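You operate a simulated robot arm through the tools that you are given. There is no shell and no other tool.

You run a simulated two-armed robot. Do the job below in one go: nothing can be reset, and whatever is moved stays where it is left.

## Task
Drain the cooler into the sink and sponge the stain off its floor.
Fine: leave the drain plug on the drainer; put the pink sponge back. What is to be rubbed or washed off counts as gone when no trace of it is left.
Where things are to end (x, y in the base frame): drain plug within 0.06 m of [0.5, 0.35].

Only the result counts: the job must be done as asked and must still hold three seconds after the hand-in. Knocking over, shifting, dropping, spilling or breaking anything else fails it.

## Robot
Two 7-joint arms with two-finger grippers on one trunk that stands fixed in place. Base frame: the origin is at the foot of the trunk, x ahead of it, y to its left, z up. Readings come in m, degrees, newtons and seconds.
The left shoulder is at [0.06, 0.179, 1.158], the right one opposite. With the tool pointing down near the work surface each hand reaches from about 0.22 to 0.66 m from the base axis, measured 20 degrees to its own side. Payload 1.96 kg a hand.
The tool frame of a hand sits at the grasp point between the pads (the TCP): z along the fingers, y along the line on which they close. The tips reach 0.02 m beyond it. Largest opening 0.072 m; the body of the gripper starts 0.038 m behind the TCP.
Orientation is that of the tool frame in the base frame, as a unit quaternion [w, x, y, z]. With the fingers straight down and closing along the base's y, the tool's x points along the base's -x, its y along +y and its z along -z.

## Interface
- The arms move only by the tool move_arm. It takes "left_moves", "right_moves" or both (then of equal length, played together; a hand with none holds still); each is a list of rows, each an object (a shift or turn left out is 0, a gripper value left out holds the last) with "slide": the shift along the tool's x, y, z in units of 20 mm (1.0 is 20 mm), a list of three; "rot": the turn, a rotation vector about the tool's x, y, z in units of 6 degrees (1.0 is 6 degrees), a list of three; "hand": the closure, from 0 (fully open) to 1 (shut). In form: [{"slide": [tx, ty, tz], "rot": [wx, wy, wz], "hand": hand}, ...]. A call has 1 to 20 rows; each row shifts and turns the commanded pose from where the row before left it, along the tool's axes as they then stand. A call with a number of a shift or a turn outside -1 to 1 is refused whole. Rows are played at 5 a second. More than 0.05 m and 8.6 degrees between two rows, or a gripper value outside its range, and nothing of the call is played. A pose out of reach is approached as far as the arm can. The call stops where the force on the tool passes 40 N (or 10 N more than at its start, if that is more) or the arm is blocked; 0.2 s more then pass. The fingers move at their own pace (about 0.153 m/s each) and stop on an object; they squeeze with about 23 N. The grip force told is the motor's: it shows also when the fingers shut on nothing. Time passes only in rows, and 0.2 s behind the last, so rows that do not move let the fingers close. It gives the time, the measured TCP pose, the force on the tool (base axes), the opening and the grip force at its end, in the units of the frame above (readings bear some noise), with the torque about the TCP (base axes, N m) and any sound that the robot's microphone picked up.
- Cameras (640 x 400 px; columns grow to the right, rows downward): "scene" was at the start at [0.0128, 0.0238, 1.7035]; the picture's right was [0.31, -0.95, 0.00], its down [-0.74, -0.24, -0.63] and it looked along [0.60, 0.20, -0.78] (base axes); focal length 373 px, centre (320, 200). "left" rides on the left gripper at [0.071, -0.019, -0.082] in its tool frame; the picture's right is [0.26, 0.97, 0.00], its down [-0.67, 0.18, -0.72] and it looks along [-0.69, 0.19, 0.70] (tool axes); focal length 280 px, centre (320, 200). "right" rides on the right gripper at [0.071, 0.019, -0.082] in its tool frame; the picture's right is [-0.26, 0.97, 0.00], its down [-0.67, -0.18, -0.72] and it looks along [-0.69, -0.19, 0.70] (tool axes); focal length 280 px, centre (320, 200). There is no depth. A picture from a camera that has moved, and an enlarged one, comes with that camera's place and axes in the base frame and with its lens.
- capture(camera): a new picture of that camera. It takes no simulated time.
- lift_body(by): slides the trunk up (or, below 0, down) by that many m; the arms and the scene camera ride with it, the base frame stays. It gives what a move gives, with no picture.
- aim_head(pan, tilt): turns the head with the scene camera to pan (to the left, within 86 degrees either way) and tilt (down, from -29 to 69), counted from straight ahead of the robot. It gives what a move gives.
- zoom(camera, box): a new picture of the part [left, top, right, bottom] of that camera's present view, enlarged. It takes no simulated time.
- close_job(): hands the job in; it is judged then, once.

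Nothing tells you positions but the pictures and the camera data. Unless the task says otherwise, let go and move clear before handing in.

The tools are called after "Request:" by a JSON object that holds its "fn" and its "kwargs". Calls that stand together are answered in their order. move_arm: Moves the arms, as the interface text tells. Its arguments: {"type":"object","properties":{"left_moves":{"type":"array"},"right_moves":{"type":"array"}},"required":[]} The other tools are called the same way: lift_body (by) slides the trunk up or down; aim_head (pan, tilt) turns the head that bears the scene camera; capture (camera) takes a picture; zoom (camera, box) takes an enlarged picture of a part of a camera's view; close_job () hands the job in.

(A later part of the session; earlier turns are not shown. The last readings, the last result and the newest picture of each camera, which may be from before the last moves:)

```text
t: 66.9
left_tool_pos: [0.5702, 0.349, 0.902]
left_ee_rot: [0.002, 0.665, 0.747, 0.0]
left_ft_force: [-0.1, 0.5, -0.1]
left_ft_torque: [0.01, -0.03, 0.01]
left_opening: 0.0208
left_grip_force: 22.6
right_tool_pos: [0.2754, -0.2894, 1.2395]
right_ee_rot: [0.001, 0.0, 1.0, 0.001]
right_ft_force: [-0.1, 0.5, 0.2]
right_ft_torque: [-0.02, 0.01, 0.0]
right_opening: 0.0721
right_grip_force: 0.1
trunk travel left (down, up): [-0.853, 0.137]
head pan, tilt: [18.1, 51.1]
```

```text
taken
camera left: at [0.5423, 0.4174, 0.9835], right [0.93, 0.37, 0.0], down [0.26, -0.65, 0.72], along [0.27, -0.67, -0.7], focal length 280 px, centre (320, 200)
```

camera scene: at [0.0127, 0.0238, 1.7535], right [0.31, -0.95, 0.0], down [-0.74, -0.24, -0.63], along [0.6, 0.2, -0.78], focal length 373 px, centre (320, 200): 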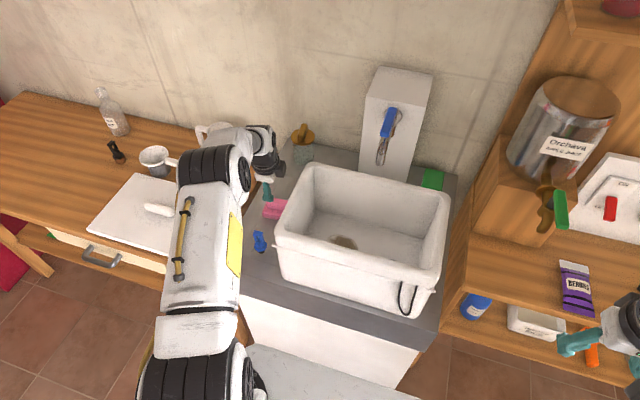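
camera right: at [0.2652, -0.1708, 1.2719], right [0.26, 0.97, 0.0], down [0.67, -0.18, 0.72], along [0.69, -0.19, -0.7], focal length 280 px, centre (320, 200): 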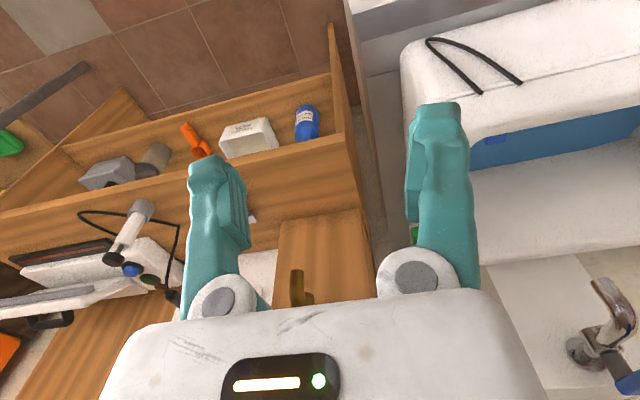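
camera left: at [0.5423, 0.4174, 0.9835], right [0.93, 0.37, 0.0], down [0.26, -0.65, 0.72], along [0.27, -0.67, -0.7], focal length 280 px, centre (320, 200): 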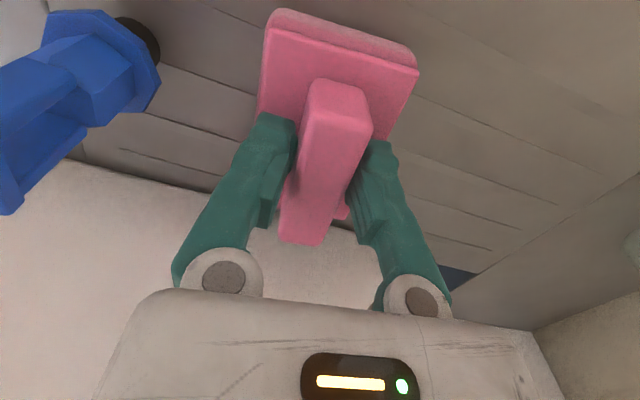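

The sponge is gripped at 20.8 mm and 22.6 N. I'll lift it with the trunk, then raise the hand so it can clear the cooler rim.

Request:
{"fn": "lift_body", "kwargs": {"by": 0.1}}

Request:
{"fn": "move_arm", "kwargs": {"left_moves": [{"slide": [0, -0.5, -1]}, {"slide": [0, -0.5, -1]}, {"slide": [0, -0.5, -1]}, {"slide": [0, -0.5, -1]}, {"slide": [0, -0.5, -1]}, {"slide": [0, -0.5, -1]}, {"slide": [0, -0.5, -1]}, {"slide": [0, -0.5, -1]}, {"slide": [0, 0, 0]}]}}

Request:
{"fn": "capture", "kwargs": {"camera": "left"}}

Request:
{"fn": "capture", "kwargs": {"camera": "scene"}}

Request:
{"fn": "zoom", "kwargs": {"camera": "scene", "box": [270, 190, 450, 330]}}

```text
t: 68.2
left_tool_pos: [0.5705, 0.3487, 1.0025]
left_ee_rot: [0.001, 0.665, 0.747, 0.0]
left_ft_force: [1.3, 0.1, -0.9]
left_ft_torque: [0.0, 0.04, 0.0]
left_opening: 0.0208
left_grip_force: 23.1
right_tool_pos: [0.2766, -0.2894, 1.3388]
right_ee_rot: [0.001, 0.0, 1.0, 0.001]
right_ft_force: [0.3, 0.2, 0.8]
right_ft_torque: [0.03, 0.01, 0.0]
right_opening: 0.0718
right_grip_force: 0.0
trunk travel left (down, up): [-0.953, 0.037]
head pan, tilt: [18.1, 51.1]
```

```text
t: 70.2
left_tool_pos: [0.4897, 0.3391, 1.1617]
left_ee_rot: [0.002, 0.666, 0.746, 0.0]
left_ft_force: [0.7, 0.6, -0.4]
left_ft_torque: [-0.02, 0.0, 0.05]
left_opening: 0.0206
left_grip_force: 23.0
right_tool_pos: [0.2757, -0.2886, 1.3393]
right_ee_rot: [0.001, 0.0, 1.0, 0.001]
right_ft_force: [0.6, -0.2, 0.2]
right_ft_torque: [0.02, -0.02, 0.0]
right_opening: 0.0721
right_grip_force: 0.0
trunk travel left (down, up): [-0.953, 0.037]
head pan, tilt: [18.1, 51.1]
```

```text
taken
camera left: at [0.4637, 0.408, 1.2432], right [0.93, 0.37, 0.0], down [0.26, -0.65, 0.72], along [0.27, -0.67, -0.7], focal length 280 px, centre (320, 200)
```

left: 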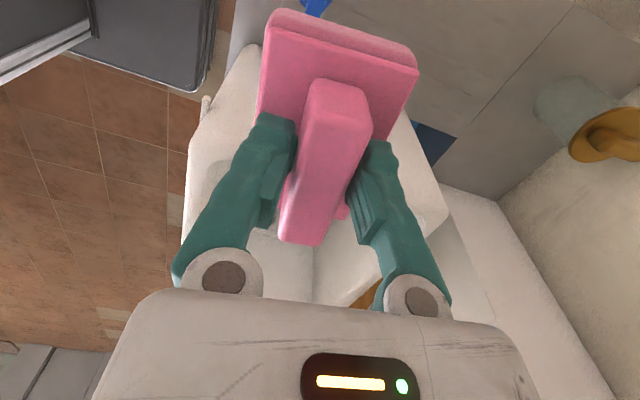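

```text
taken
camera scene: at [0.0134, 0.024, 1.8535], right [0.31, -0.95, 0.0], down [-0.74, -0.24, -0.63], along [0.6, 0.2, -0.78], focal length 373 px, centre (320, 200)
```

scene: 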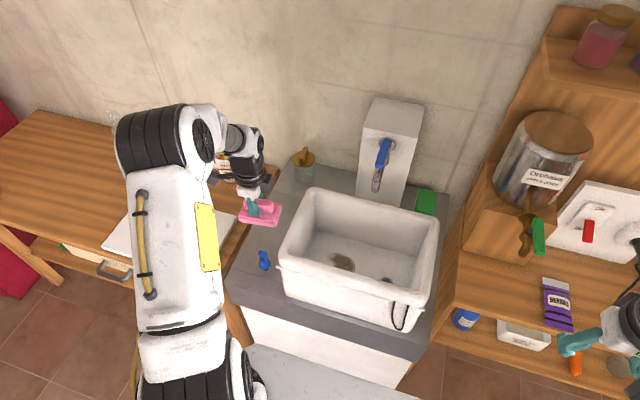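

```text
2.86 times, centred on (360, 260) of scene
camera zoom: at [0.0134, 0.024, 1.8535], right [0.31, -0.95, 0.0], down [-0.74, -0.24, -0.63], along [0.6, 0.2, -0.78], focal length 1067 px, centre (206, 29)
```

zoom: 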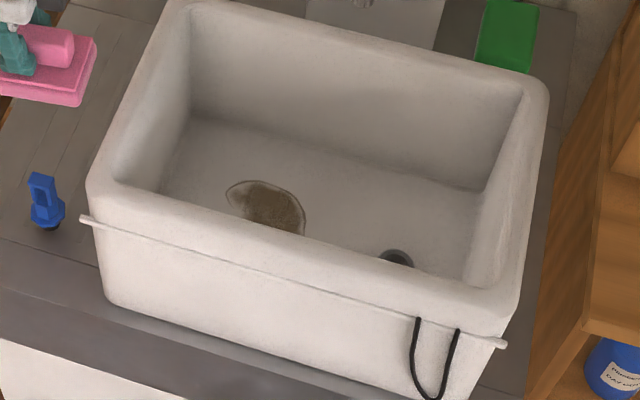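

The sponge is held level, and the stain lies on the left part of the floor, partly hidden by the front rim. I'll carry it over the cooler high above the rim and turn the hand so its camera faces the stain.

Request:
{"fn": "move_arm", "kwargs": {"left_moves": [{"slide": [0, 0, -1]}, {"slide": [-1, -0.07, 0]}, {"slide": [-1, -0.07, 0]}, {"slide": [-1, -0.07, 0]}, {"slide": [-1, -0.07, 0]}, {"slide": [-1, -0.07, 0]}, {"slide": [-1, -0.07, 0]}, {"slide": [-1, -0.07, 0]}, {"slide": [-1, -0.07, 0]}, {"slide": [-1, -0.07, 0]}, {"slide": [-1, -0.07, 0]}, {"slide": [-0.5, 0, 0]}, {"slide": [0, 0, 0]}]}}

Request:
{"fn": "move_arm", "kwargs": {"left_moves": [{"rot": [0, 0, -1]}, {"rot": [0, 0, -1]}, {"rot": [0, 0, -1]}, {"rot": [0, 0, -1]}, {"rot": [0, 0, -1]}, {"rot": [0, 0, -1]}, {"rot": [0, 0, -1]}, {"rot": [0, 0, -1]}, {"rot": [0, 0, -1]}, {"rot": [0, 0, -1]}, {"rot": [0, 0, -1]}, {"rot": [0, 0, -1]}, {"rot": [0, 0, -1]}, {"rot": [0, 0, -0.9]}, {"slide": [0, 0, 0]}]}}

Request:
{"fn": "capture", "kwargs": {"camera": "left"}}

Request:
{"fn": "capture", "kwargs": {"camera": "scene"}}

```text
t: 73.0
left_tool_pos: [0.5014, 0.1282, 1.1828]
left_ee_rot: [0.001, 0.665, 0.747, 0.0]
left_ft_force: [-0.1, 0.2, -0.6]
left_ft_torque: [0.0, 0.0, -0.05]
left_opening: 0.0208
left_grip_force: 23.0
right_tool_pos: [0.2739, -0.2884, 1.3401]
right_ee_rot: [0.002, 0.001, 1.0, 0.0]
right_ft_force: [0.4, 0.0, -0.1]
right_ft_torque: [-0.02, 0.02, -0.04]
right_opening: 0.0719
right_grip_force: 0.1
trunk travel left (down, up): [-0.953, 0.037]
head pan, tilt: [18.1, 51.1]
```

```text
t: 76.2
left_tool_pos: [0.4987, 0.129, 1.1825]
left_ee_rot: [0.001, -0.001, 1.0, -0.001]
left_ft_force: [-0.8, 0.4, -1.1]
left_ft_torque: [0.01, 0.0, 0.02]
left_opening: 0.0205
left_grip_force: 22.7
right_tool_pos: [0.2765, -0.289, 1.3388]
right_ee_rot: [0.001, 0.0, 1.0, 0.001]
right_ft_force: [0.2, 0.4, -0.7]
right_ft_torque: [0.0, -0.01, 0.03]
right_opening: 0.0719
right_grip_force: 0.1
trunk travel left (down, up): [-0.953, 0.037]
head pan, tilt: [18.1, 51.1]
```

```text
taken
camera left: at [0.429, 0.1107, 1.264], right [-0.26, 0.96, 0.0], down [0.67, 0.18, 0.72], along [0.69, 0.19, -0.7], focal length 280 px, centre (320, 200)
```

left: 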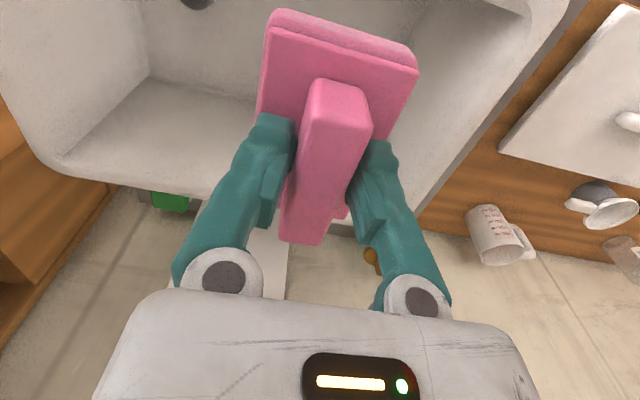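

```text
taken
camera scene: at [0.0129, 0.0238, 1.8535], right [0.31, -0.95, 0.0], down [-0.74, -0.24, -0.63], along [0.6, 0.2, -0.78], focal length 373 px, centre (320, 200)
```

scene: 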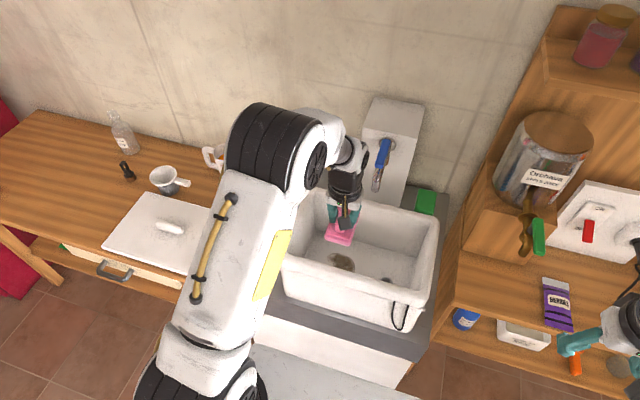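

With the hand at yaw 0 the sponge blocks the camera's view of the stain. I'll shift the hand to the right end of the cooler to see the whole stain from above.

Request:
{"fn": "move_arm", "kwargs": {"left_moves": [{"slide": [0, -1, 0]}, {"slide": [0, -1, 0]}, {"slide": [0, -1, 0]}, {"slide": [0, -1, 0]}, {"slide": [0, -1, 0]}, {"slide": [0, -1, 0]}, {"slide": [0, -1, 0]}, {"slide": [0, -1, 0]}, {"slide": [0, -1, 0]}, {"slide": [0, 0, 0]}]}}

Request:
{"fn": "capture", "kwargs": {"camera": "left"}}

Request:
{"fn": "capture", "kwargs": {"camera": "scene"}}

```text
t: 78.4
left_tool_pos: [0.5015, -0.0501, 1.1834]
left_ee_rot: [0.0, 0.0, 1.0, -0.001]
left_ft_force: [0.9, -0.1, -1.4]
left_ft_torque: [0.02, 0.0, 0.01]
left_opening: 0.0205
left_grip_force: 23.1
right_tool_pos: [0.2751, -0.2889, 1.3395]
right_ee_rot: [0.002, 0.0, 1.0, 0.001]
right_ft_force: [-0.5, -0.1, 0.1]
right_ft_torque: [-0.03, -0.01, 0.0]
right_opening: 0.0721
right_grip_force: 0.0
trunk travel left (down, up): [-0.953, 0.037]
head pan, tilt: [18.1, 51.1]
```

```text
taken
camera left: at [0.4296, -0.0688, 1.2643], right [-0.26, 0.96, 0.0], down [0.67, 0.18, 0.72], along [0.69, 0.19, -0.7], focal length 280 px, centre (320, 200)
```

left: 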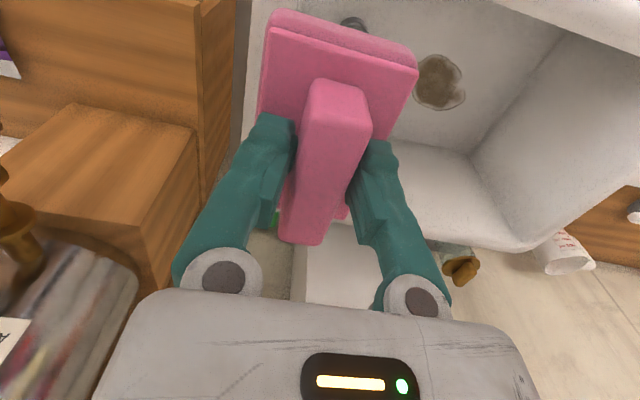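

```text
taken
camera scene: at [0.0128, 0.024, 1.8535], right [0.31, -0.95, 0.0], down [-0.74, -0.24, -0.63], along [0.6, 0.2, -0.78], focal length 373 px, centre (320, 200)
```

scene: 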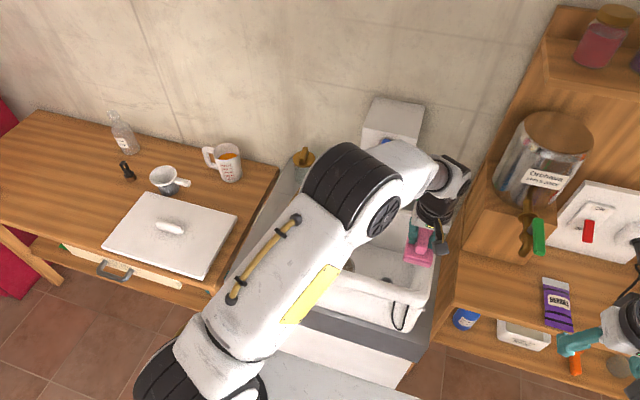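

Request:
{"fn": "zoom", "kwargs": {"camera": "left", "box": [380, 0, 640, 200]}}

Request:
{"fn": "zoom", "kwargs": {"camera": "left", "box": [400, 40, 490, 120]}}

```text
2.00 times, centred on (510, 100) of left
camera zoom: at [0.4296, -0.0688, 1.2643], right [-0.26, 0.96, 0.0], down [0.67, 0.18, 0.72], along [0.69, 0.19, -0.7], focal length 561 px, centre (-60, 400)
```

zoom: 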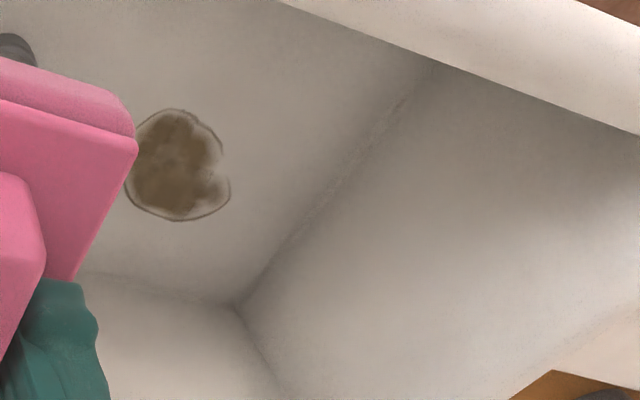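

```text
5.00 times, centred on (445, 80) of left
camera zoom: at [0.4296, -0.0688, 1.2643], right [-0.26, 0.96, 0.0], down [0.67, 0.18, 0.72], along [0.69, 0.19, -0.7], focal length 1402 px, centre (-305, 800)
```

zoom: 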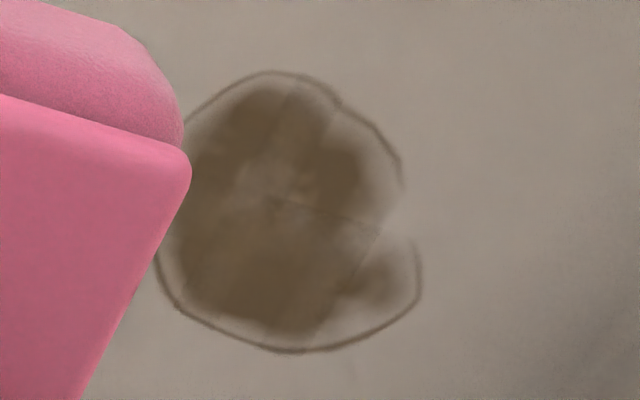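

The stain spans x 0.514–0.582 and y 0.093–0.177 on a floor at z ≈ 0.88, with the interior roughly x 0.45–0.63 and y −0.07–0.24. I'll move the hand back over the middle and turn it so the camera points toward −y, keeping it clear of the walls while wiping.

Request:
{"fn": "move_arm", "kwargs": {"left_moves": [{"slide": [0, 1, 0]}, {"slide": [0, 1, 0]}, {"slide": [0, 1, 0]}, {"slide": [0, 1, 0]}, {"slide": [0, 1, 0]}, {"slide": [0, 1, 0]}, {"slide": [0, 1, 0]}, {"slide": [0, 0, 0]}]}}

Request:
{"fn": "move_arm", "kwargs": {"left_moves": [{"rot": [0, 0, -1]}, {"rot": [0, 0, -1]}, {"rot": [0, 0, -1]}, {"rot": [0, 0, -1]}, {"rot": [0, 0, -1]}, {"rot": [0, 0, -1]}, {"rot": [0, 0, -1]}, {"rot": [0, 0, -1]}, {"rot": [0, 0, -1]}, {"rot": [0, 0, -1]}, {"rot": [0, 0, -1]}, {"rot": [0, 0, -1]}, {"rot": [0, 0, -1]}, {"rot": [0, 0, -1]}, {"rot": [0, 0, -1]}, {"slide": [0, 0, 0]}]}}

Request:
{"fn": "capture", "kwargs": {"camera": "left"}}

Request:
{"fn": "capture", "kwargs": {"camera": "scene"}}

```text
t: 80.2
left_tool_pos: [0.4996, 0.0903, 1.183]
left_ee_rot: [0.001, -0.001, 1.0, 0.0]
left_ft_force: [0.0, 0.2, -0.5]
left_ft_torque: [-0.02, 0.02, 0.02]
left_opening: 0.0209
left_grip_force: 23.1
right_tool_pos: [0.2751, -0.2899, 1.3388]
right_ee_rot: [0.003, 0.0, 1.0, 0.001]
right_ft_force: [-0.3, -0.1, -0.2]
right_ft_torque: [-0.02, -0.01, 0.01]
right_opening: 0.0719
right_grip_force: 0.0
trunk travel left (down, up): [-0.953, 0.037]
head pan, tilt: [18.1, 51.1]
```

```text
t: 83.6
left_tool_pos: [0.4995, 0.0902, 1.1833]
left_ee_rot: [-0.001, 0.708, -0.706, 0.001]
left_ft_force: [-0.1, -0.6, -1.2]
left_ft_torque: [0.0, -0.01, 0.01]
left_opening: 0.0209
left_grip_force: 22.9
right_tool_pos: [0.2753, -0.2889, 1.3393]
right_ee_rot: [0.002, 0.0, 1.0, 0.001]
right_ft_force: [0.7, 0.4, -1.0]
right_ft_torque: [0.03, -0.02, 0.05]
right_opening: 0.0722
right_grip_force: 0.1
trunk travel left (down, up): [-0.953, 0.037]
head pan, tilt: [18.1, 51.1]
```

```text
taken
camera left: at [0.5192, 0.0193, 1.2637], right [-0.96, -0.26, 0.0], down [-0.19, 0.67, 0.71], along [-0.19, 0.69, -0.7], focal length 280 px, centre (320, 200)
```

left: 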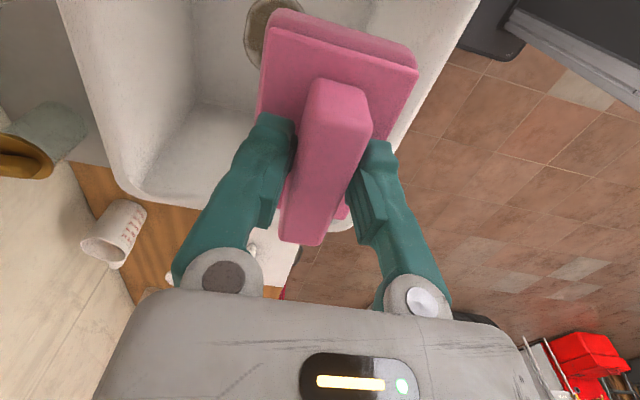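

```text
taken
camera scene: at [0.0129, 0.0237, 1.8535], right [0.31, -0.95, 0.0], down [-0.74, -0.24, -0.63], along [0.6, 0.2, -0.78], focal length 373 px, centre (320, 200)
```

scene: 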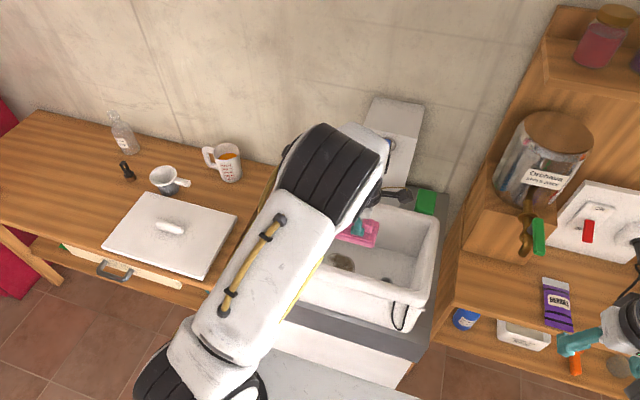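

The hand now has its camera toward −y. I'll move over the stain centre at (0.548, 0.135), still high, and check clearances.

Request:
{"fn": "move_arm", "kwargs": {"left_moves": [{"slide": [-0.75, -0.8, 0]}, {"slide": [-0.75, -0.8, 0]}, {"slide": [-0.75, -0.8, 0]}, {"slide": [0, 0, 0]}]}}

Request:
{"fn": "capture", "kwargs": {"camera": "left"}}

Request:
{"fn": "zoom", "kwargs": {"camera": "scene", "box": [260, 110, 460, 320]}}

```text
t: 84.6
left_tool_pos: [0.5472, 0.1342, 1.1807]
left_ee_rot: [0.001, -0.707, 0.707, -0.001]
left_ft_force: [-0.2, -0.1, -0.7]
left_ft_torque: [-0.02, 0.01, 0.0]
left_opening: 0.0208
left_grip_force: 23.3
right_tool_pos: [0.2758, -0.2904, 1.339]
right_ee_rot: [0.002, 0.001, 1.0, 0.001]
right_ft_force: [0.8, 0.3, -1.2]
right_ft_torque: [0.01, -0.01, 0.03]
right_opening: 0.0721
right_grip_force: 0.0
trunk travel left (down, up): [-0.953, 0.037]
head pan, tilt: [18.1, 51.1]
```

```text
taken
camera left: at [0.5673, 0.0638, 1.2632], right [-0.97, -0.26, 0.0], down [-0.18, 0.67, 0.71], along [-0.19, 0.69, -0.7], focal length 280 px, centre (320, 200)
```

left: 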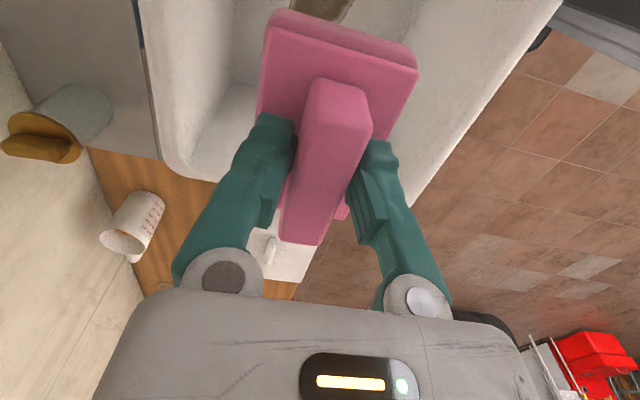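

```text
1.90 times, centred on (360, 215) of scene
camera zoom: at [0.0128, 0.0235, 1.8535], right [0.31, -0.95, 0.0], down [-0.74, -0.24, -0.63], along [0.6, 0.2, -0.78], focal length 711 px, centre (244, 171)
```

zoom: 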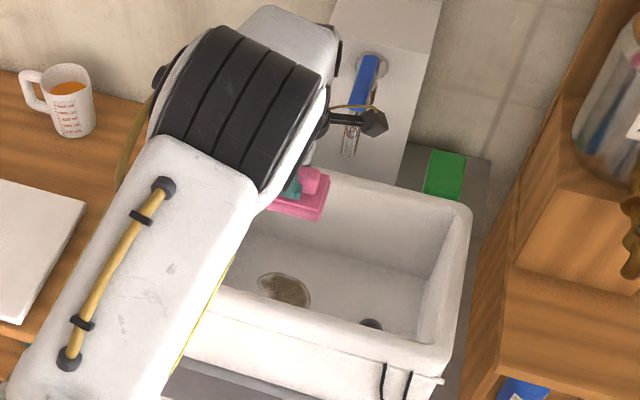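

The hand is over the stain, well clear of the faucet. I'll lower the sponge into the cooler to about 2 cm above the floor.

Request:
{"fn": "move_arm", "kwargs": {"left_moves": [{"slide": [0, 0, 1]}, {"slide": [0, 0, 1]}, {"slide": [0, 0, 1]}, {"slide": [0, 0, 1]}, {"slide": [0, 0, 1]}, {"slide": [0, 0, 1]}, {"slide": [0, 0, 1]}, {"slide": [0, 0, 1]}, {"slide": [0, 0, 1]}, {"slide": [0, 0, 1]}, {"slide": [0, 0, 0.75]}, {"slide": [0, 0, 0]}]}}

Request:
{"fn": "capture", "kwargs": {"camera": "left"}}

Request:
{"fn": "zoom", "kwargs": {"camera": "scene", "box": [260, 150, 460, 320]}}

```text
t: 87.2
left_tool_pos: [0.546, 0.1352, 0.9679]
left_ee_rot: [0.0, 0.707, -0.707, 0.001]
left_ft_force: [0.0, 0.1, -1.1]
left_ft_torque: [-0.01, 0.02, 0.0]
left_opening: 0.0208
left_grip_force: 22.6
right_tool_pos: [0.2752, -0.2902, 1.3392]
right_ee_rot: [0.002, -0.001, 1.0, 0.001]
right_ft_force: [-0.3, 0.6, 0.1]
right_ft_torque: [0.03, -0.02, 0.01]
right_opening: 0.0723
right_grip_force: 0.1
trunk travel left (down, up): [-0.953, 0.037]
head pan, tilt: [18.1, 51.1]
```

```text
taken
camera left: at [0.5658, 0.0651, 1.0479], right [-0.96, -0.26, 0.0], down [-0.18, 0.67, 0.71], along [-0.19, 0.69, -0.7], focal length 280 px, centre (320, 200)
```

left: 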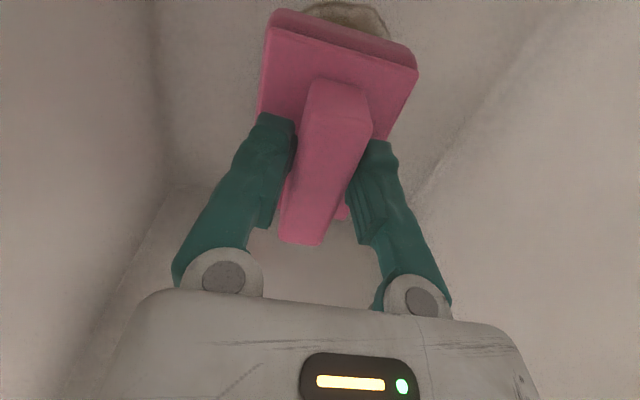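

```text
2.35 times, centred on (360, 235) of scene
camera zoom: at [0.0128, 0.0236, 1.8535], right [0.31, -0.95, 0.0], down [-0.74, -0.24, -0.63], along [0.6, 0.2, -0.78], focal length 878 px, centre (226, 118)
```

zoom: 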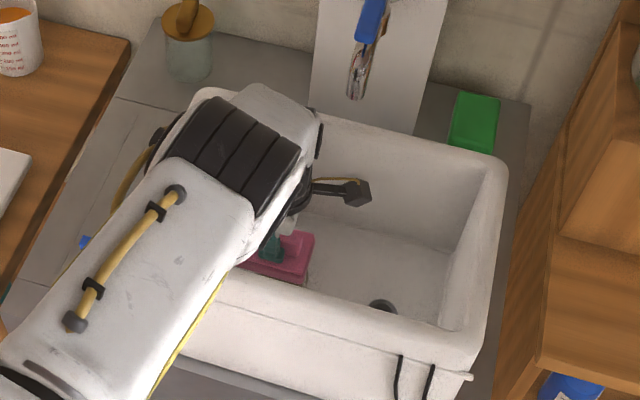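

Request:
{"fn": "move_arm", "kwargs": {"left_moves": [{"slide": [0, 0, 0.3]}, {"slide": [0, 0, 0.3]}, {"slide": [0, 0, 0.3]}, {"slide": [0, 0, 0.3]}, {"slide": [0, 0, 0]}]}}

Request:
{"fn": "move_arm", "kwargs": {"left_moves": [{"slide": [0, 0, 0.1]}, {"slide": [0, 0, 0.1]}, {"slide": [0, 0, 0]}]}}

```text
t: 88.4
left_tool_pos: [0.5484, 0.1341, 0.9457]
left_ee_rot: [0.0, -0.707, 0.707, -0.001]
left_ft_force: [-0.3, -0.1, -0.6]
left_ft_torque: [-0.01, 0.02, -0.01]
left_opening: 0.0206
left_grip_force: 23.4
right_tool_pos: [0.2749, -0.2896, 1.3377]
right_ee_rot: [0.002, 0.0, 1.0, 0.001]
right_ft_force: [0.2, -0.1, -0.1]
right_ft_torque: [0.01, 0.01, -0.02]
right_opening: 0.0723
right_grip_force: 0.0
trunk travel left (down, up): [-0.953, 0.037]
head pan, tilt: [18.1, 51.1]
```

```text
t: 89.2
left_tool_pos: [0.548, 0.1345, 0.9391]
left_ee_rot: [0.0, 0.707, -0.707, 0.002]
left_ft_force: [-0.1, 0.3, -0.5]
left_ft_torque: [-0.02, 0.03, 0.02]
left_opening: 0.0209
left_grip_force: 22.3
right_tool_pos: [0.2763, -0.2892, 1.3385]
right_ee_rot: [0.001, 0.0, 1.0, 0.001]
right_ft_force: [0.1, 0.7, 1.2]
right_ft_torque: [-0.02, -0.01, 0.05]
right_opening: 0.0719
right_grip_force: 0.1
trunk travel left (down, up): [-0.953, 0.037]
head pan, tilt: [18.1, 51.1]
```

No contact yet at z 0.939. I'll continue in 2 mm steps until the sponge presses lightly on the floor.

Request:
{"fn": "move_arm", "kwargs": {"left_moves": [{"slide": [0, 0, 0.1]}, {"slide": [0, 0, 0.1]}, {"slide": [0, 0, 0]}]}}

Request:
{"fn": "move_arm", "kwargs": {"left_moves": [{"slide": [0, 0, 0.1]}, {"slide": [0, 0, 0]}]}}

```text
t: 90.0
left_tool_pos: [0.549, 0.1352, 0.9357]
left_ee_rot: [0.0, 0.707, -0.707, 0.001]
left_ft_force: [-0.1, 0.4, -1.4]
left_ft_torque: [-0.01, 0.02, -0.02]
left_opening: 0.021
left_grip_force: 23.3
right_tool_pos: [0.2752, -0.2899, 1.3389]
right_ee_rot: [0.002, 0.0, 1.0, 0.001]
right_ft_force: [-0.8, -0.1, -0.1]
right_ft_torque: [0.03, 0.0, 0.05]
right_opening: 0.0718
right_grip_force: 0.0
trunk travel left (down, up): [-0.953, 0.037]
head pan, tilt: [18.1, 51.1]
```

```text
t: 90.6
left_tool_pos: [0.5493, 0.1333, 0.9332]
left_ee_rot: [0.0, -0.707, 0.707, -0.002]
left_ft_force: [-0.2, 0.8, -1.4]
left_ft_torque: [0.03, -0.01, -0.01]
left_opening: 0.0208
left_grip_force: 22.8
right_tool_pos: [0.2761, -0.29, 1.3388]
right_ee_rot: [0.002, 0.0, 1.0, 0.001]
right_ft_force: [0.5, 0.6, -0.5]
right_ft_torque: [-0.04, 0.0, 0.0]
right_opening: 0.0717
right_grip_force: 0.0
trunk travel left (down, up): [-0.953, 0.037]
head pan, tilt: [18.1, 51.1]
```

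Request:
{"fn": "move_arm", "kwargs": {"left_moves": [{"slide": [0, 0, 0.1]}, {"slide": [0, 0, 0]}]}}

Request:
{"fn": "move_arm", "kwargs": {"left_moves": [{"slide": [0, 0, 0.1]}, {"slide": [0, 0, 0]}]}}

Request:
{"fn": "zoom", "kwargs": {"camera": "scene", "box": [300, 220, 380, 280]}}

```text
t: 91.2
left_tool_pos: [0.5483, 0.1344, 0.9326]
left_ee_rot: [-0.001, 0.707, -0.707, 0.001]
left_ft_force: [2.0, 1.8, 9.0]
left_ft_torque: [0.3, 0.04, -0.01]
left_opening: 0.0207
left_grip_force: 23.0
right_tool_pos: [0.2742, -0.2898, 1.3396]
right_ee_rot: [0.003, -0.001, 1.0, 0.001]
right_ft_force: [-0.3, 0.7, 0.3]
right_ft_torque: [0.02, 0.0, 0.0]
right_opening: 0.0723
right_grip_force: 0.0
trunk travel left (down, up): [-0.953, 0.037]
head pan, tilt: [18.1, 51.1]
```

```text
t: 91.8
left_tool_pos: [0.5471, 0.1336, 0.9328]
left_ee_rot: [-0.003, 0.707, -0.707, 0.002]
left_ft_force: [4.5, 3.1, 27.9]
left_ft_torque: [0.06, -0.05, 0.0]
left_opening: 0.0203
left_grip_force: 23.0
right_tool_pos: [0.2733, -0.2897, 1.3395]
right_ee_rot: [0.003, 0.0, 1.0, 0.001]
right_ft_force: [0.1, -0.2, -0.6]
right_ft_torque: [-0.02, -0.03, -0.01]
right_opening: 0.0721
right_grip_force: 0.0
trunk travel left (down, up): [-0.953, 0.037]
head pan, tilt: [18.1, 51.1]
```

```text
6.67 times, centred on (340, 250) of scene
camera zoom: at [0.0091, 0.0232, 1.8538], right [0.31, -0.95, 0.0], down [-0.74, -0.24, -0.63], along [0.6, 0.2, -0.78], focal length 2489 px, centre (187, -133)
```

zoom: 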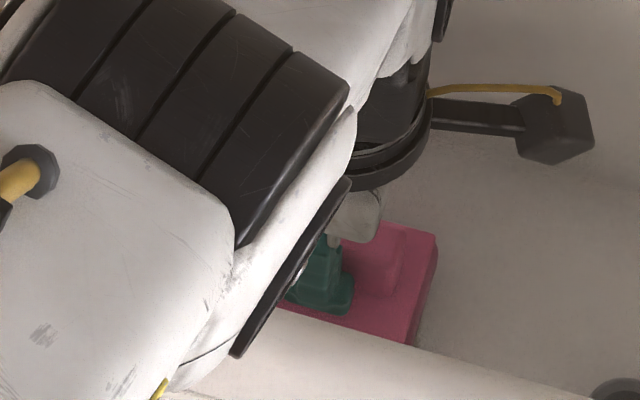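

Contact at z ≈ 0.932, with 28 N of pressure, which is more than needed. I'll ease off about 1.4 mm, start with a short stroke, and watch the forces so the cooler isn't pushed.

Request:
{"fn": "move_arm", "kwargs": {"left_moves": [{"slide": [0, 0, -0.07]}, {"slide": [0, -0.4, 0]}, {"slide": [0, -0.4, 0]}, {"slide": [0, -0.4, 0]}]}}

Request:
{"fn": "capture", "kwargs": {"camera": "left"}}

```text
t: 92.8
left_tool_pos: [0.5668, 0.133, 0.9335]
left_ee_rot: [0.0, -0.707, 0.707, -0.001]
left_ft_force: [-0.3, -0.7, -1.4]
left_ft_torque: [0.0, -0.02, -0.03]
left_opening: 0.0208
left_grip_force: 23.5
left hand out of reach, approached as far as the arm can: row 4
right_tool_pos: [0.2769, -0.2887, 1.3379]
right_ee_rot: [0.001, 0.0, 1.0, 0.0]
right_ft_force: [0.3, -0.6, -0.4]
right_ft_torque: [0.02, 0.01, -0.02]
right_opening: 0.0719
right_grip_force: 0.1
trunk travel left (down, up): [-0.953, 0.037]
head pan, tilt: [18.1, 51.1]
```

```text
taken
camera left: at [0.587, 0.0643, 1.0137], right [-0.96, -0.26, 0.0], down [-0.18, 0.67, 0.71], along [-0.19, 0.69, -0.7], focal length 280 px, centre (320, 200)
```

left: 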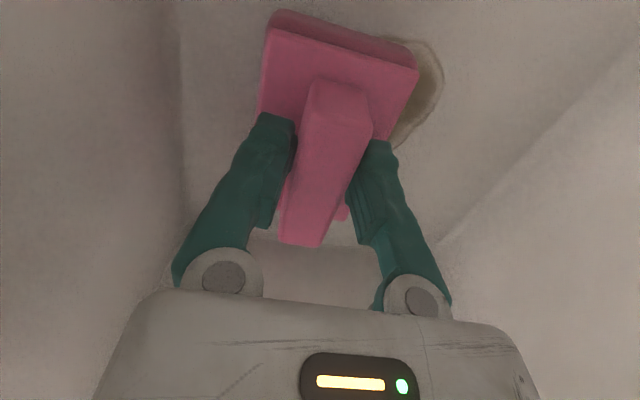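

The wipe pose sits close to the arm's reach limit at this trunk height. I'll raise the sponge, lower the trunk 0.10 m for more reach, and come back down.

Request:
{"fn": "move_arm", "kwargs": {"left_moves": [{"slide": [0, 0.3, -1]}, {"slide": [0, 0.3, -1]}, {"slide": [0, 0.3, -1]}, {"slide": [0, 0, -1]}, {"slide": [0, 0, -1]}, {"slide": [0, 0, -1]}, {"slide": [0, 0, 0]}]}}

Request:
{"fn": "lift_body", "kwargs": {"by": -0.1}}

Request:
{"fn": "capture", "kwargs": {"camera": "left"}}

Request:
{"fn": "capture", "kwargs": {"camera": "scene"}}

```text
t: 94.4
left_tool_pos: [0.5489, 0.1346, 1.0535]
left_ee_rot: [0.0, -0.707, 0.707, -0.001]
left_ft_force: [0.5, -0.5, -1.0]
left_ft_torque: [-0.01, 0.01, -0.03]
left_opening: 0.0208
left_grip_force: 23.0
right_tool_pos: [0.2761, -0.2894, 1.3394]
right_ee_rot: [0.001, 0.0, 1.0, 0.001]
right_ft_force: [-0.2, -0.3, 0.8]
right_ft_torque: [0.01, 0.02, 0.01]
right_opening: 0.0722
right_grip_force: 0.0
trunk travel left (down, up): [-0.953, 0.037]
head pan, tilt: [18.1, 51.1]
```

```text
t: 95.7
left_tool_pos: [0.5473, 0.1355, 0.9543]
left_ee_rot: [0.0, 0.707, -0.707, 0.002]
left_ft_force: [-0.3, -0.6, -0.4]
left_ft_torque: [0.02, -0.02, 0.04]
left_opening: 0.0207
left_grip_force: 22.9
right_tool_pos: [0.2745, -0.2894, 1.2392]
right_ee_rot: [0.002, 0.0, 1.0, 0.001]
right_ft_force: [0.5, -0.1, -0.2]
right_ft_torque: [0.01, 0.03, -0.02]
right_opening: 0.0721
right_grip_force: 0.0
trunk travel left (down, up): [-0.853, 0.137]
head pan, tilt: [18.1, 51.1]
```

```text
taken
camera left: at [0.5668, 0.0643, 1.0356], right [-0.97, -0.26, 0.0], down [-0.18, 0.68, 0.71], along [-0.19, 0.69, -0.7], focal length 280 px, centre (320, 200)
```

left: 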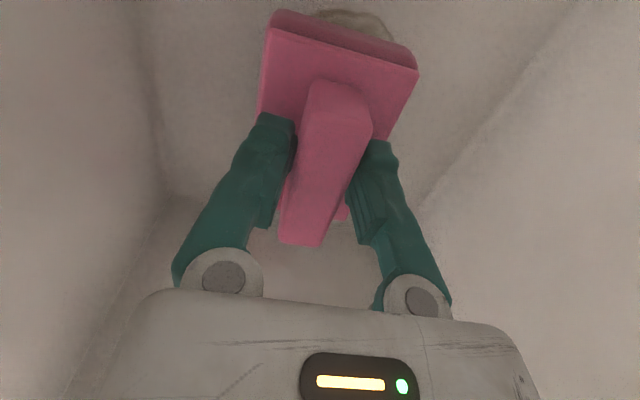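

```text
taken
camera scene: at [0.0128, 0.0237, 1.7535], right [0.31, -0.95, 0.0], down [-0.74, -0.24, -0.63], along [0.6, 0.2, -0.78], focal length 373 px, centre (320, 200)
```

scene: 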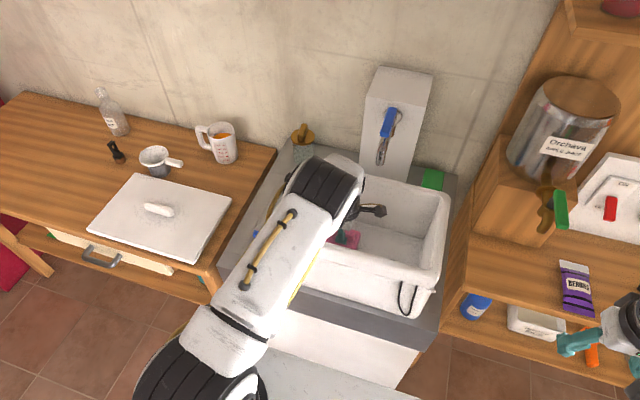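

Request:
{"fn": "move_arm", "kwargs": {"left_moves": [{"slide": [0, 0, 0.3]}, {"slide": [0, 0, 0.3]}, {"slide": [0, 0, 0.3]}, {"slide": [0, 0, 0.1]}, {"slide": [0, 0, 0]}]}}

Request:
{"fn": "move_arm", "kwargs": {"left_moves": [{"slide": [0, 0, 0.06]}, {"slide": [0, 0, 0]}]}}

Request:
{"fn": "move_arm", "kwargs": {"left_moves": [{"slide": [0, 0, 0.04]}, {"slide": [0, 0, 0]}]}}

```text
t: 96.9
left_tool_pos: [0.5472, 0.1338, 0.9333]
left_ee_rot: [0.0, 0.708, -0.707, 0.002]
left_ft_force: [0.2, 0.3, 0.0]
left_ft_torque: [-0.03, 0.04, -0.01]
left_opening: 0.021
left_grip_force: 23.1
right_tool_pos: [0.277, -0.289, 1.2382]
right_ee_rot: [0.002, 0.0, 1.0, 0.001]
right_ft_force: [0.4, -0.8, -0.5]
right_ft_torque: [0.0, 0.03, 0.01]
right_opening: 0.0721
right_grip_force: 0.2
trunk travel left (down, up): [-0.853, 0.137]
head pan, tilt: [18.1, 51.1]
```

```text
t: 97.5
left_tool_pos: [0.5465, 0.134, 0.933]
left_ee_rot: [0.0, 0.707, -0.707, 0.001]
left_ft_force: [0.5, -0.6, -1.3]
left_ft_torque: [-0.01, 0.02, 0.04]
left_opening: 0.0209
left_grip_force: 22.8
right_tool_pos: [0.2749, -0.2888, 1.2388]
right_ee_rot: [0.002, 0.001, 1.0, 0.001]
right_ft_force: [0.9, -0.5, 0.3]
right_ft_torque: [0.0, -0.01, -0.03]
right_opening: 0.0721
right_grip_force: 0.0
trunk travel left (down, up): [-0.853, 0.137]
head pan, tilt: [18.1, 51.1]
```

```text
t: 98.1
left_tool_pos: [0.5476, 0.1341, 0.9326]
left_ee_rot: [0.001, 0.707, -0.707, 0.002]
left_ft_force: [0.6, 0.1, -0.5]
left_ft_torque: [0.02, -0.02, -0.03]
left_opening: 0.0209
left_grip_force: 22.9
right_tool_pos: [0.2759, -0.2901, 1.2385]
right_ee_rot: [0.001, 0.0, 1.0, 0.001]
right_ft_force: [-0.1, -0.6, 0.4]
right_ft_torque: [0.03, -0.02, -0.02]
right_opening: 0.0718
right_grip_force: 0.0
trunk travel left (down, up): [-0.853, 0.137]
head pan, tilt: [18.1, 51.1]
```

Request:
{"fn": "move_arm", "kwargs": {"left_moves": [{"slide": [0, 0, 0.06]}, {"slide": [0, 0, 0]}]}}

Request:
{"fn": "move_arm", "kwargs": {"left_moves": [{"slide": [0, 0, 0.04]}, {"slide": [0, 0, 0]}]}}

```text
t: 98.7
left_tool_pos: [0.5473, 0.1356, 0.9309]
left_ee_rot: [0.001, -0.707, 0.707, -0.001]
left_ft_force: [1.2, 0.0, 6.7]
left_ft_torque: [-0.02, -0.02, 0.01]
left_opening: 0.0205
left_grip_force: 23.1
right_tool_pos: [0.2752, -0.2902, 1.2389]
right_ee_rot: [0.003, -0.001, 1.0, 0.002]
right_ft_force: [0.2, 0.1, 0.1]
right_ft_torque: [-0.01, 0.02, 0.01]
right_opening: 0.0721
right_grip_force: 0.1
trunk travel left (down, up): [-0.853, 0.137]
head pan, tilt: [18.1, 51.1]
```

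```text
t: 99.3
left_tool_pos: [0.5479, 0.1343, 0.9321]
left_ee_rot: [-0.003, 0.707, -0.707, 0.002]
left_ft_force: [3.4, 1.5, 17.7]
left_ft_torque: [0.04, -0.03, 0.02]
left_opening: 0.0208
left_grip_force: 22.9
right_tool_pos: [0.2737, -0.2901, 1.2397]
right_ee_rot: [0.003, 0.0, 1.0, 0.001]
right_ft_force: [-0.7, 0.6, -1.5]
right_ft_torque: [-0.01, 0.01, -0.03]
right_opening: 0.0722
right_grip_force: 0.0
trunk travel left (down, up): [-0.853, 0.137]
head pan, tilt: [18.1, 51.1]
```

Pressure is about 18 N. I'll ease it slightly and stroke along x, then check the forces and the stain.

Request:
{"fn": "move_arm", "kwargs": {"left_moves": [{"slide": [0, 0, -0.02]}, {"slide": [0, -0.4, 0]}, {"slide": [0, -0.4, 0]}, {"slide": [0, -0.4, 0]}, {"slide": [0, -0.3, 0]}]}}

Request:
{"fn": "capture", "kwargs": {"camera": "left"}}

Request:
{"fn": "zoom", "kwargs": {"camera": "scene", "box": [260, 150, 460, 320]}}

```text
t: 100.5
left_tool_pos: [0.5771, 0.1339, 0.9321]
left_ee_rot: [-0.001, 0.707, -0.707, 0.002]
left_ft_force: [-5.1, -0.5, 10.8]
left_ft_torque: [-0.04, 0.1, -0.03]
left_opening: 0.0209
left_grip_force: 23.3
right_tool_pos: [0.273, -0.2888, 1.2387]
right_ee_rot: [0.004, 0.0, 1.0, 0.001]
right_ft_force: [0.4, -0.5, 0.3]
right_ft_torque: [-0.01, 0.01, 0.01]
right_opening: 0.0722
right_grip_force: 0.0
trunk travel left (down, up): [-0.853, 0.137]
head pan, tilt: [18.1, 51.1]
```

```text
taken
camera left: at [0.5951, 0.0637, 1.0131], right [-0.96, -0.26, 0.0], down [-0.19, 0.67, 0.71], along [-0.18, 0.69, -0.7], focal length 280 px, centre (320, 200)
```

left: 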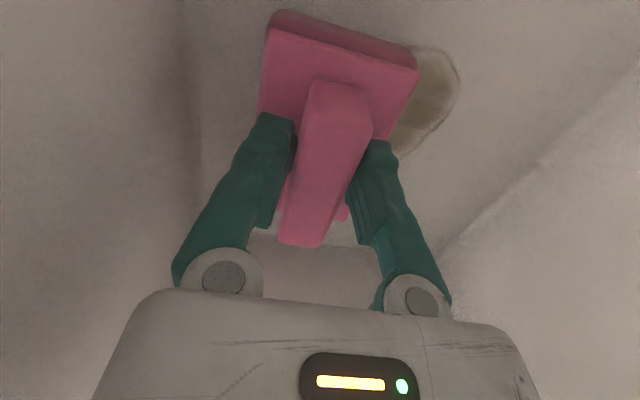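

```text
2.35 times, centred on (360, 235) of scene
camera zoom: at [0.0094, 0.0231, 1.7535], right [0.31, -0.95, 0.0], down [-0.74, -0.24, -0.63], along [0.6, 0.2, -0.78], focal length 878 px, centre (226, 118)
```

zoom: 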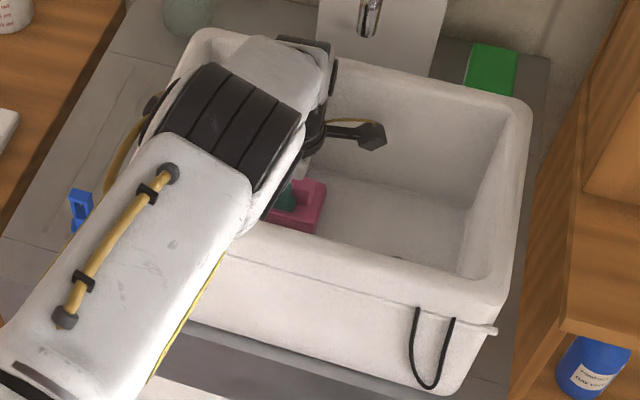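

Force is 11 N down and 5 N sideways, and the cooler isn't moving. I'll do full strokes back and forth across the stain.

Request:
{"fn": "move_arm", "kwargs": {"left_moves": [{"slide": [0, 0.4, 0]}, {"slide": [0, 0.4, 0]}, {"slide": [0, 0.4, 0]}, {"slide": [0, 0.4, 0]}, {"slide": [0, 0.4, 0]}, {"slide": [0, 0.4, 0]}, {"slide": [0, 0.4, 0]}, {"slide": [0, 0.4, 0]}, {"slide": [0, -0.4, 0]}, {"slide": [0, -0.4, 0]}, {"slide": [0, -0.4, 0]}, {"slide": [0, -0.4, 0]}, {"slide": [0, -0.4, 0]}, {"slide": [0, -0.4, 0]}, {"slide": [0, -0.4, 0]}, {"slide": [0, -0.4, 0]}]}}

Request:
{"fn": "capture", "kwargs": {"camera": "left"}}

```text
t: 103.9
left_tool_pos: [0.5758, 0.1339, 0.9311]
left_ee_rot: [0.0, 0.707, -0.707, 0.002]
left_ft_force: [-5.6, -0.4, 11.8]
left_ft_torque: [-0.1, 0.08, -0.05]
left_opening: 0.0209
left_grip_force: 22.7
right_tool_pos: [0.2727, -0.2902, 1.2405]
right_ee_rot: [0.004, 0.0, 1.0, 0.001]
right_ft_force: [-0.6, 0.2, 0.4]
right_ft_torque: [-0.01, 0.0, 0.0]
right_opening: 0.0723
right_grip_force: 0.0
trunk travel left (down, up): [-0.853, 0.137]
head pan, tilt: [18.1, 51.1]
```

```text
taken
camera left: at [0.5948, 0.0642, 1.0126], right [-0.97, -0.26, 0.0], down [-0.19, 0.67, 0.71], along [-0.18, 0.69, -0.7], focal length 280 px, centre (320, 200)
```

left: 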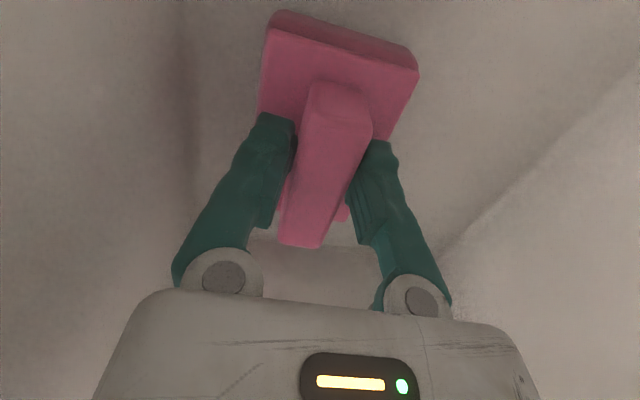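

The exposed front part already looks clean. I'll repeat the strokes with the sponge shifted 2 cm toward +y.

Request:
{"fn": "move_arm", "kwargs": {"left_moves": [{"slide": [-0.5, 0, 0]}, {"slide": [-0.5, 0, 0]}, {"slide": [0, 0.4, 0]}, {"slide": [0, 0.4, 0]}, {"slide": [0, 0.4, 0]}, {"slide": [0, 0.4, 0]}, {"slide": [0, 0.4, 0]}, {"slide": [0, 0.4, 0]}, {"slide": [0, 0.4, 0]}, {"slide": [0, 0.4, 0]}, {"slide": [0, -0.4, 0]}, {"slide": [0, -0.4, 0]}, {"slide": [0, -0.4, 0]}, {"slide": [0, -0.4, 0]}, {"slide": [0, -0.4, 0]}, {"slide": [0, -0.4, 0]}, {"slide": [0, -0.4, 0]}, {"slide": [0, -0.4, 0]}]}}

```text
t: 107.7
left_tool_pos: [0.5753, 0.1542, 0.9311]
left_ee_rot: [0.0, 0.707, -0.707, 0.002]
left_ft_force: [-2.4, -0.3, 5.3]
left_ft_torque: [-0.09, 0.02, -0.01]
left_opening: 0.0206
left_grip_force: 23.0
right_tool_pos: [0.2749, -0.2911, 1.2397]
right_ee_rot: [0.002, 0.0, 1.0, 0.001]
right_ft_force: [0.9, 0.9, -1.3]
right_ft_torque: [0.05, 0.02, -0.02]
right_opening: 0.0719
right_grip_force: 0.1
trunk travel left (down, up): [-0.853, 0.137]
head pan, tilt: [18.1, 51.1]
```

Pressure has dropped to 5 N, so I'll press about 0.6 mm more. Then I'll stroke with the sponge shifted to y ≈ 0.114.

Request:
{"fn": "move_arm", "kwargs": {"left_moves": [{"slide": [0.5, 0, 0.03]}, {"slide": [0.5, 0, 0]}, {"slide": [0.5, 0, 0]}, {"slide": [0.5, 0, 0]}, {"slide": [0, 0.4, 0]}, {"slide": [0, 0.4, 0]}, {"slide": [0, 0.4, 0]}, {"slide": [0, 0.4, 0]}, {"slide": [0, 0.4, 0]}, {"slide": [0, 0.4, 0]}, {"slide": [0, 0.4, 0]}, {"slide": [0, 0.4, 0]}, {"slide": [0, -0.4, 0]}, {"slide": [0, -0.4, 0]}, {"slide": [0, -0.4, 0]}, {"slide": [0, -0.4, 0]}, {"slide": [0, -0.4, 0]}, {"slide": [0, -0.4, 0]}, {"slide": [0, -0.4, 0]}, {"slide": [0, -0.4, 0]}]}}

```text
t: 111.9
left_tool_pos: [0.5791, 0.1135, 0.9307]
left_ee_rot: [0.0, 0.707, -0.707, 0.0]
left_ft_force: [0.0, -0.4, -0.9]
left_ft_torque: [-0.05, -0.05, -0.03]
left_opening: 0.0209
left_grip_force: 23.3
right_tool_pos: [0.2752, -0.2908, 1.2388]
right_ee_rot: [0.002, -0.001, 1.0, 0.001]
right_ft_force: [0.7, 1.3, 0.3]
right_ft_torque: [-0.01, 0.03, -0.02]
right_opening: 0.072
right_grip_force: 0.0
trunk travel left (down, up): [-0.853, 0.137]
head pan, tilt: [18.1, 51.1]
```

Contact was lost at this end, so the floor seems to slope slightly toward the drain. I'll press down again until I feel about 10–15 N.

Request:
{"fn": "move_arm", "kwargs": {"left_moves": [{"slide": [0, 0, 0.05]}, {"slide": [0, 0, 0]}]}}

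Request:
{"fn": "move_arm", "kwargs": {"left_moves": [{"slide": [0, 0, 0.04]}, {"slide": [0, 0, 0]}]}}

Request:
{"fn": "capture", "kwargs": {"camera": "left"}}

```text
t: 112.5
left_tool_pos: [0.5776, 0.1129, 0.9307]
left_ee_rot: [-0.001, 0.707, -0.707, 0.001]
left_ft_force: [1.8, 1.3, 7.0]
left_ft_torque: [0.03, -0.01, -0.01]
left_opening: 0.0209
left_grip_force: 22.9
right_tool_pos: [0.2751, -0.2892, 1.2398]
right_ee_rot: [0.002, 0.0, 1.0, 0.0]
right_ft_force: [-0.2, -0.2, -0.2]
right_ft_torque: [0.01, -0.02, 0.0]
right_opening: 0.0721
right_grip_force: 0.0
trunk travel left (down, up): [-0.853, 0.137]
head pan, tilt: [18.1, 51.1]
```

```text
t: 113.1
left_tool_pos: [0.577, 0.1133, 0.9307]
left_ee_rot: [-0.002, 0.707, -0.707, 0.002]
left_ft_force: [4.4, 0.6, 14.5]
left_ft_torque: [0.05, -0.07, -0.01]
left_opening: 0.0206
left_grip_force: 23.2
right_tool_pos: [0.2751, -0.2899, 1.2389]
right_ee_rot: [0.002, 0.0, 1.0, 0.001]
right_ft_force: [-0.8, 0.3, 0.6]
right_ft_torque: [0.04, -0.01, 0.01]
right_opening: 0.0719
right_grip_force: 0.0
trunk travel left (down, up): [-0.853, 0.137]
head pan, tilt: [18.1, 51.1]
```

```text
taken
camera left: at [0.5966, 0.044, 1.012], right [-0.97, -0.26, 0.0], down [-0.19, 0.68, 0.71], along [-0.18, 0.69, -0.7], focal length 280 px, centre (320, 200)
```

left: 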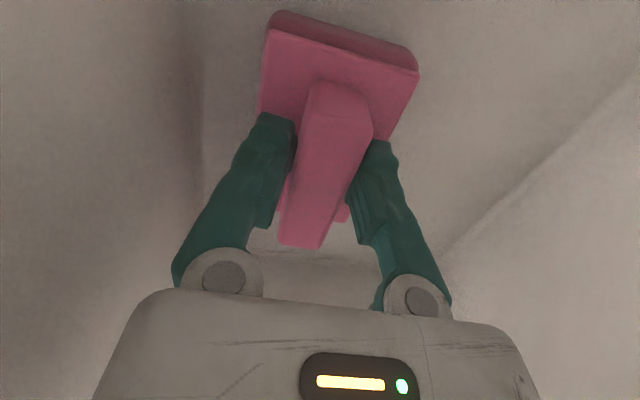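

Contact is back at about 14 N. I'll repeat the strokes at this y, then return through the middle.

Request:
{"fn": "move_arm", "kwargs": {"left_moves": [{"slide": [0, 0.4, 0]}, {"slide": [0, 0.4, 0]}, {"slide": [0, 0.4, 0]}, {"slide": [0, 0.4, 0]}, {"slide": [0, 0.4, 0]}, {"slide": [0, 0.4, 0]}, {"slide": [0, 0.4, 0]}, {"slide": [0, 0.4, 0]}, {"slide": [0, -0.4, 0]}, {"slide": [0, -0.4, 0]}, {"slide": [0, -0.4, 0]}, {"slide": [0, -0.4, 0]}, {"slide": [0, -0.4, 0]}, {"slide": [0, -0.4, 0]}, {"slide": [0, -0.4, 0]}, {"slide": [0, -0.4, 0]}]}}

Request:
{"fn": "move_arm", "kwargs": {"left_moves": [{"slide": [-0.5, 0, 0]}, {"slide": [-0.5, 0, 0]}, {"slide": [0, 0.4, 0]}, {"slide": [0, 0.4, 0]}, {"slide": [0, 0.4, 0]}, {"slide": [0, 0.4, 0]}, {"slide": [0, 0.4, 0]}, {"slide": [0, 0.4, 0]}, {"slide": [0, 0.4, 0]}, {"slide": [0, 0.4, 0]}, {"slide": [0, -0.4, 0]}, {"slide": [0, -0.4, 0]}, {"slide": [0, -0.4, 0]}, {"slide": [0, -0.4, 0]}, {"slide": [0, -0.4, 0]}, {"slide": [0, -0.4, 0]}, {"slide": [0, -0.4, 0]}, {"slide": [0, -0.4, 0]}]}}

```text
t: 116.5
left_tool_pos: [0.5779, 0.1149, 0.9291]
left_ee_rot: [0.0, -0.707, 0.707, -0.001]
left_ft_force: [-1.4, 0.1, 1.3]
left_ft_torque: [-0.11, 0.0, -0.04]
left_opening: 0.0207
left_grip_force: 22.8
right_tool_pos: [0.2762, -0.289, 1.2392]
right_ee_rot: [0.003, 0.0, 1.0, 0.001]
right_ft_force: [-0.7, 0.0, -0.7]
right_ft_torque: [0.0, 0.0, 0.05]
right_opening: 0.072
right_grip_force: 0.0
trunk travel left (down, up): [-0.853, 0.137]
head pan, tilt: [18.1, 51.1]
```

```text
t: 120.3
left_tool_pos: [0.5782, 0.1351, 0.9285]
left_ee_rot: [0.001, -0.707, 0.707, -0.001]
left_ft_force: [-1.1, 0.7, 4.8]
left_ft_torque: [-0.09, 0.01, -0.02]
left_opening: 0.021
left_grip_force: 23.2
right_tool_pos: [0.2747, -0.2889, 1.239]
right_ee_rot: [0.003, 0.0, 1.0, 0.001]
right_ft_force: [0.0, 0.1, 0.2]
right_ft_torque: [0.03, 0.0, 0.03]
right_opening: 0.0719
right_grip_force: 0.0
trunk travel left (down, up): [-0.853, 0.137]
head pan, tilt: [18.1, 51.1]
```

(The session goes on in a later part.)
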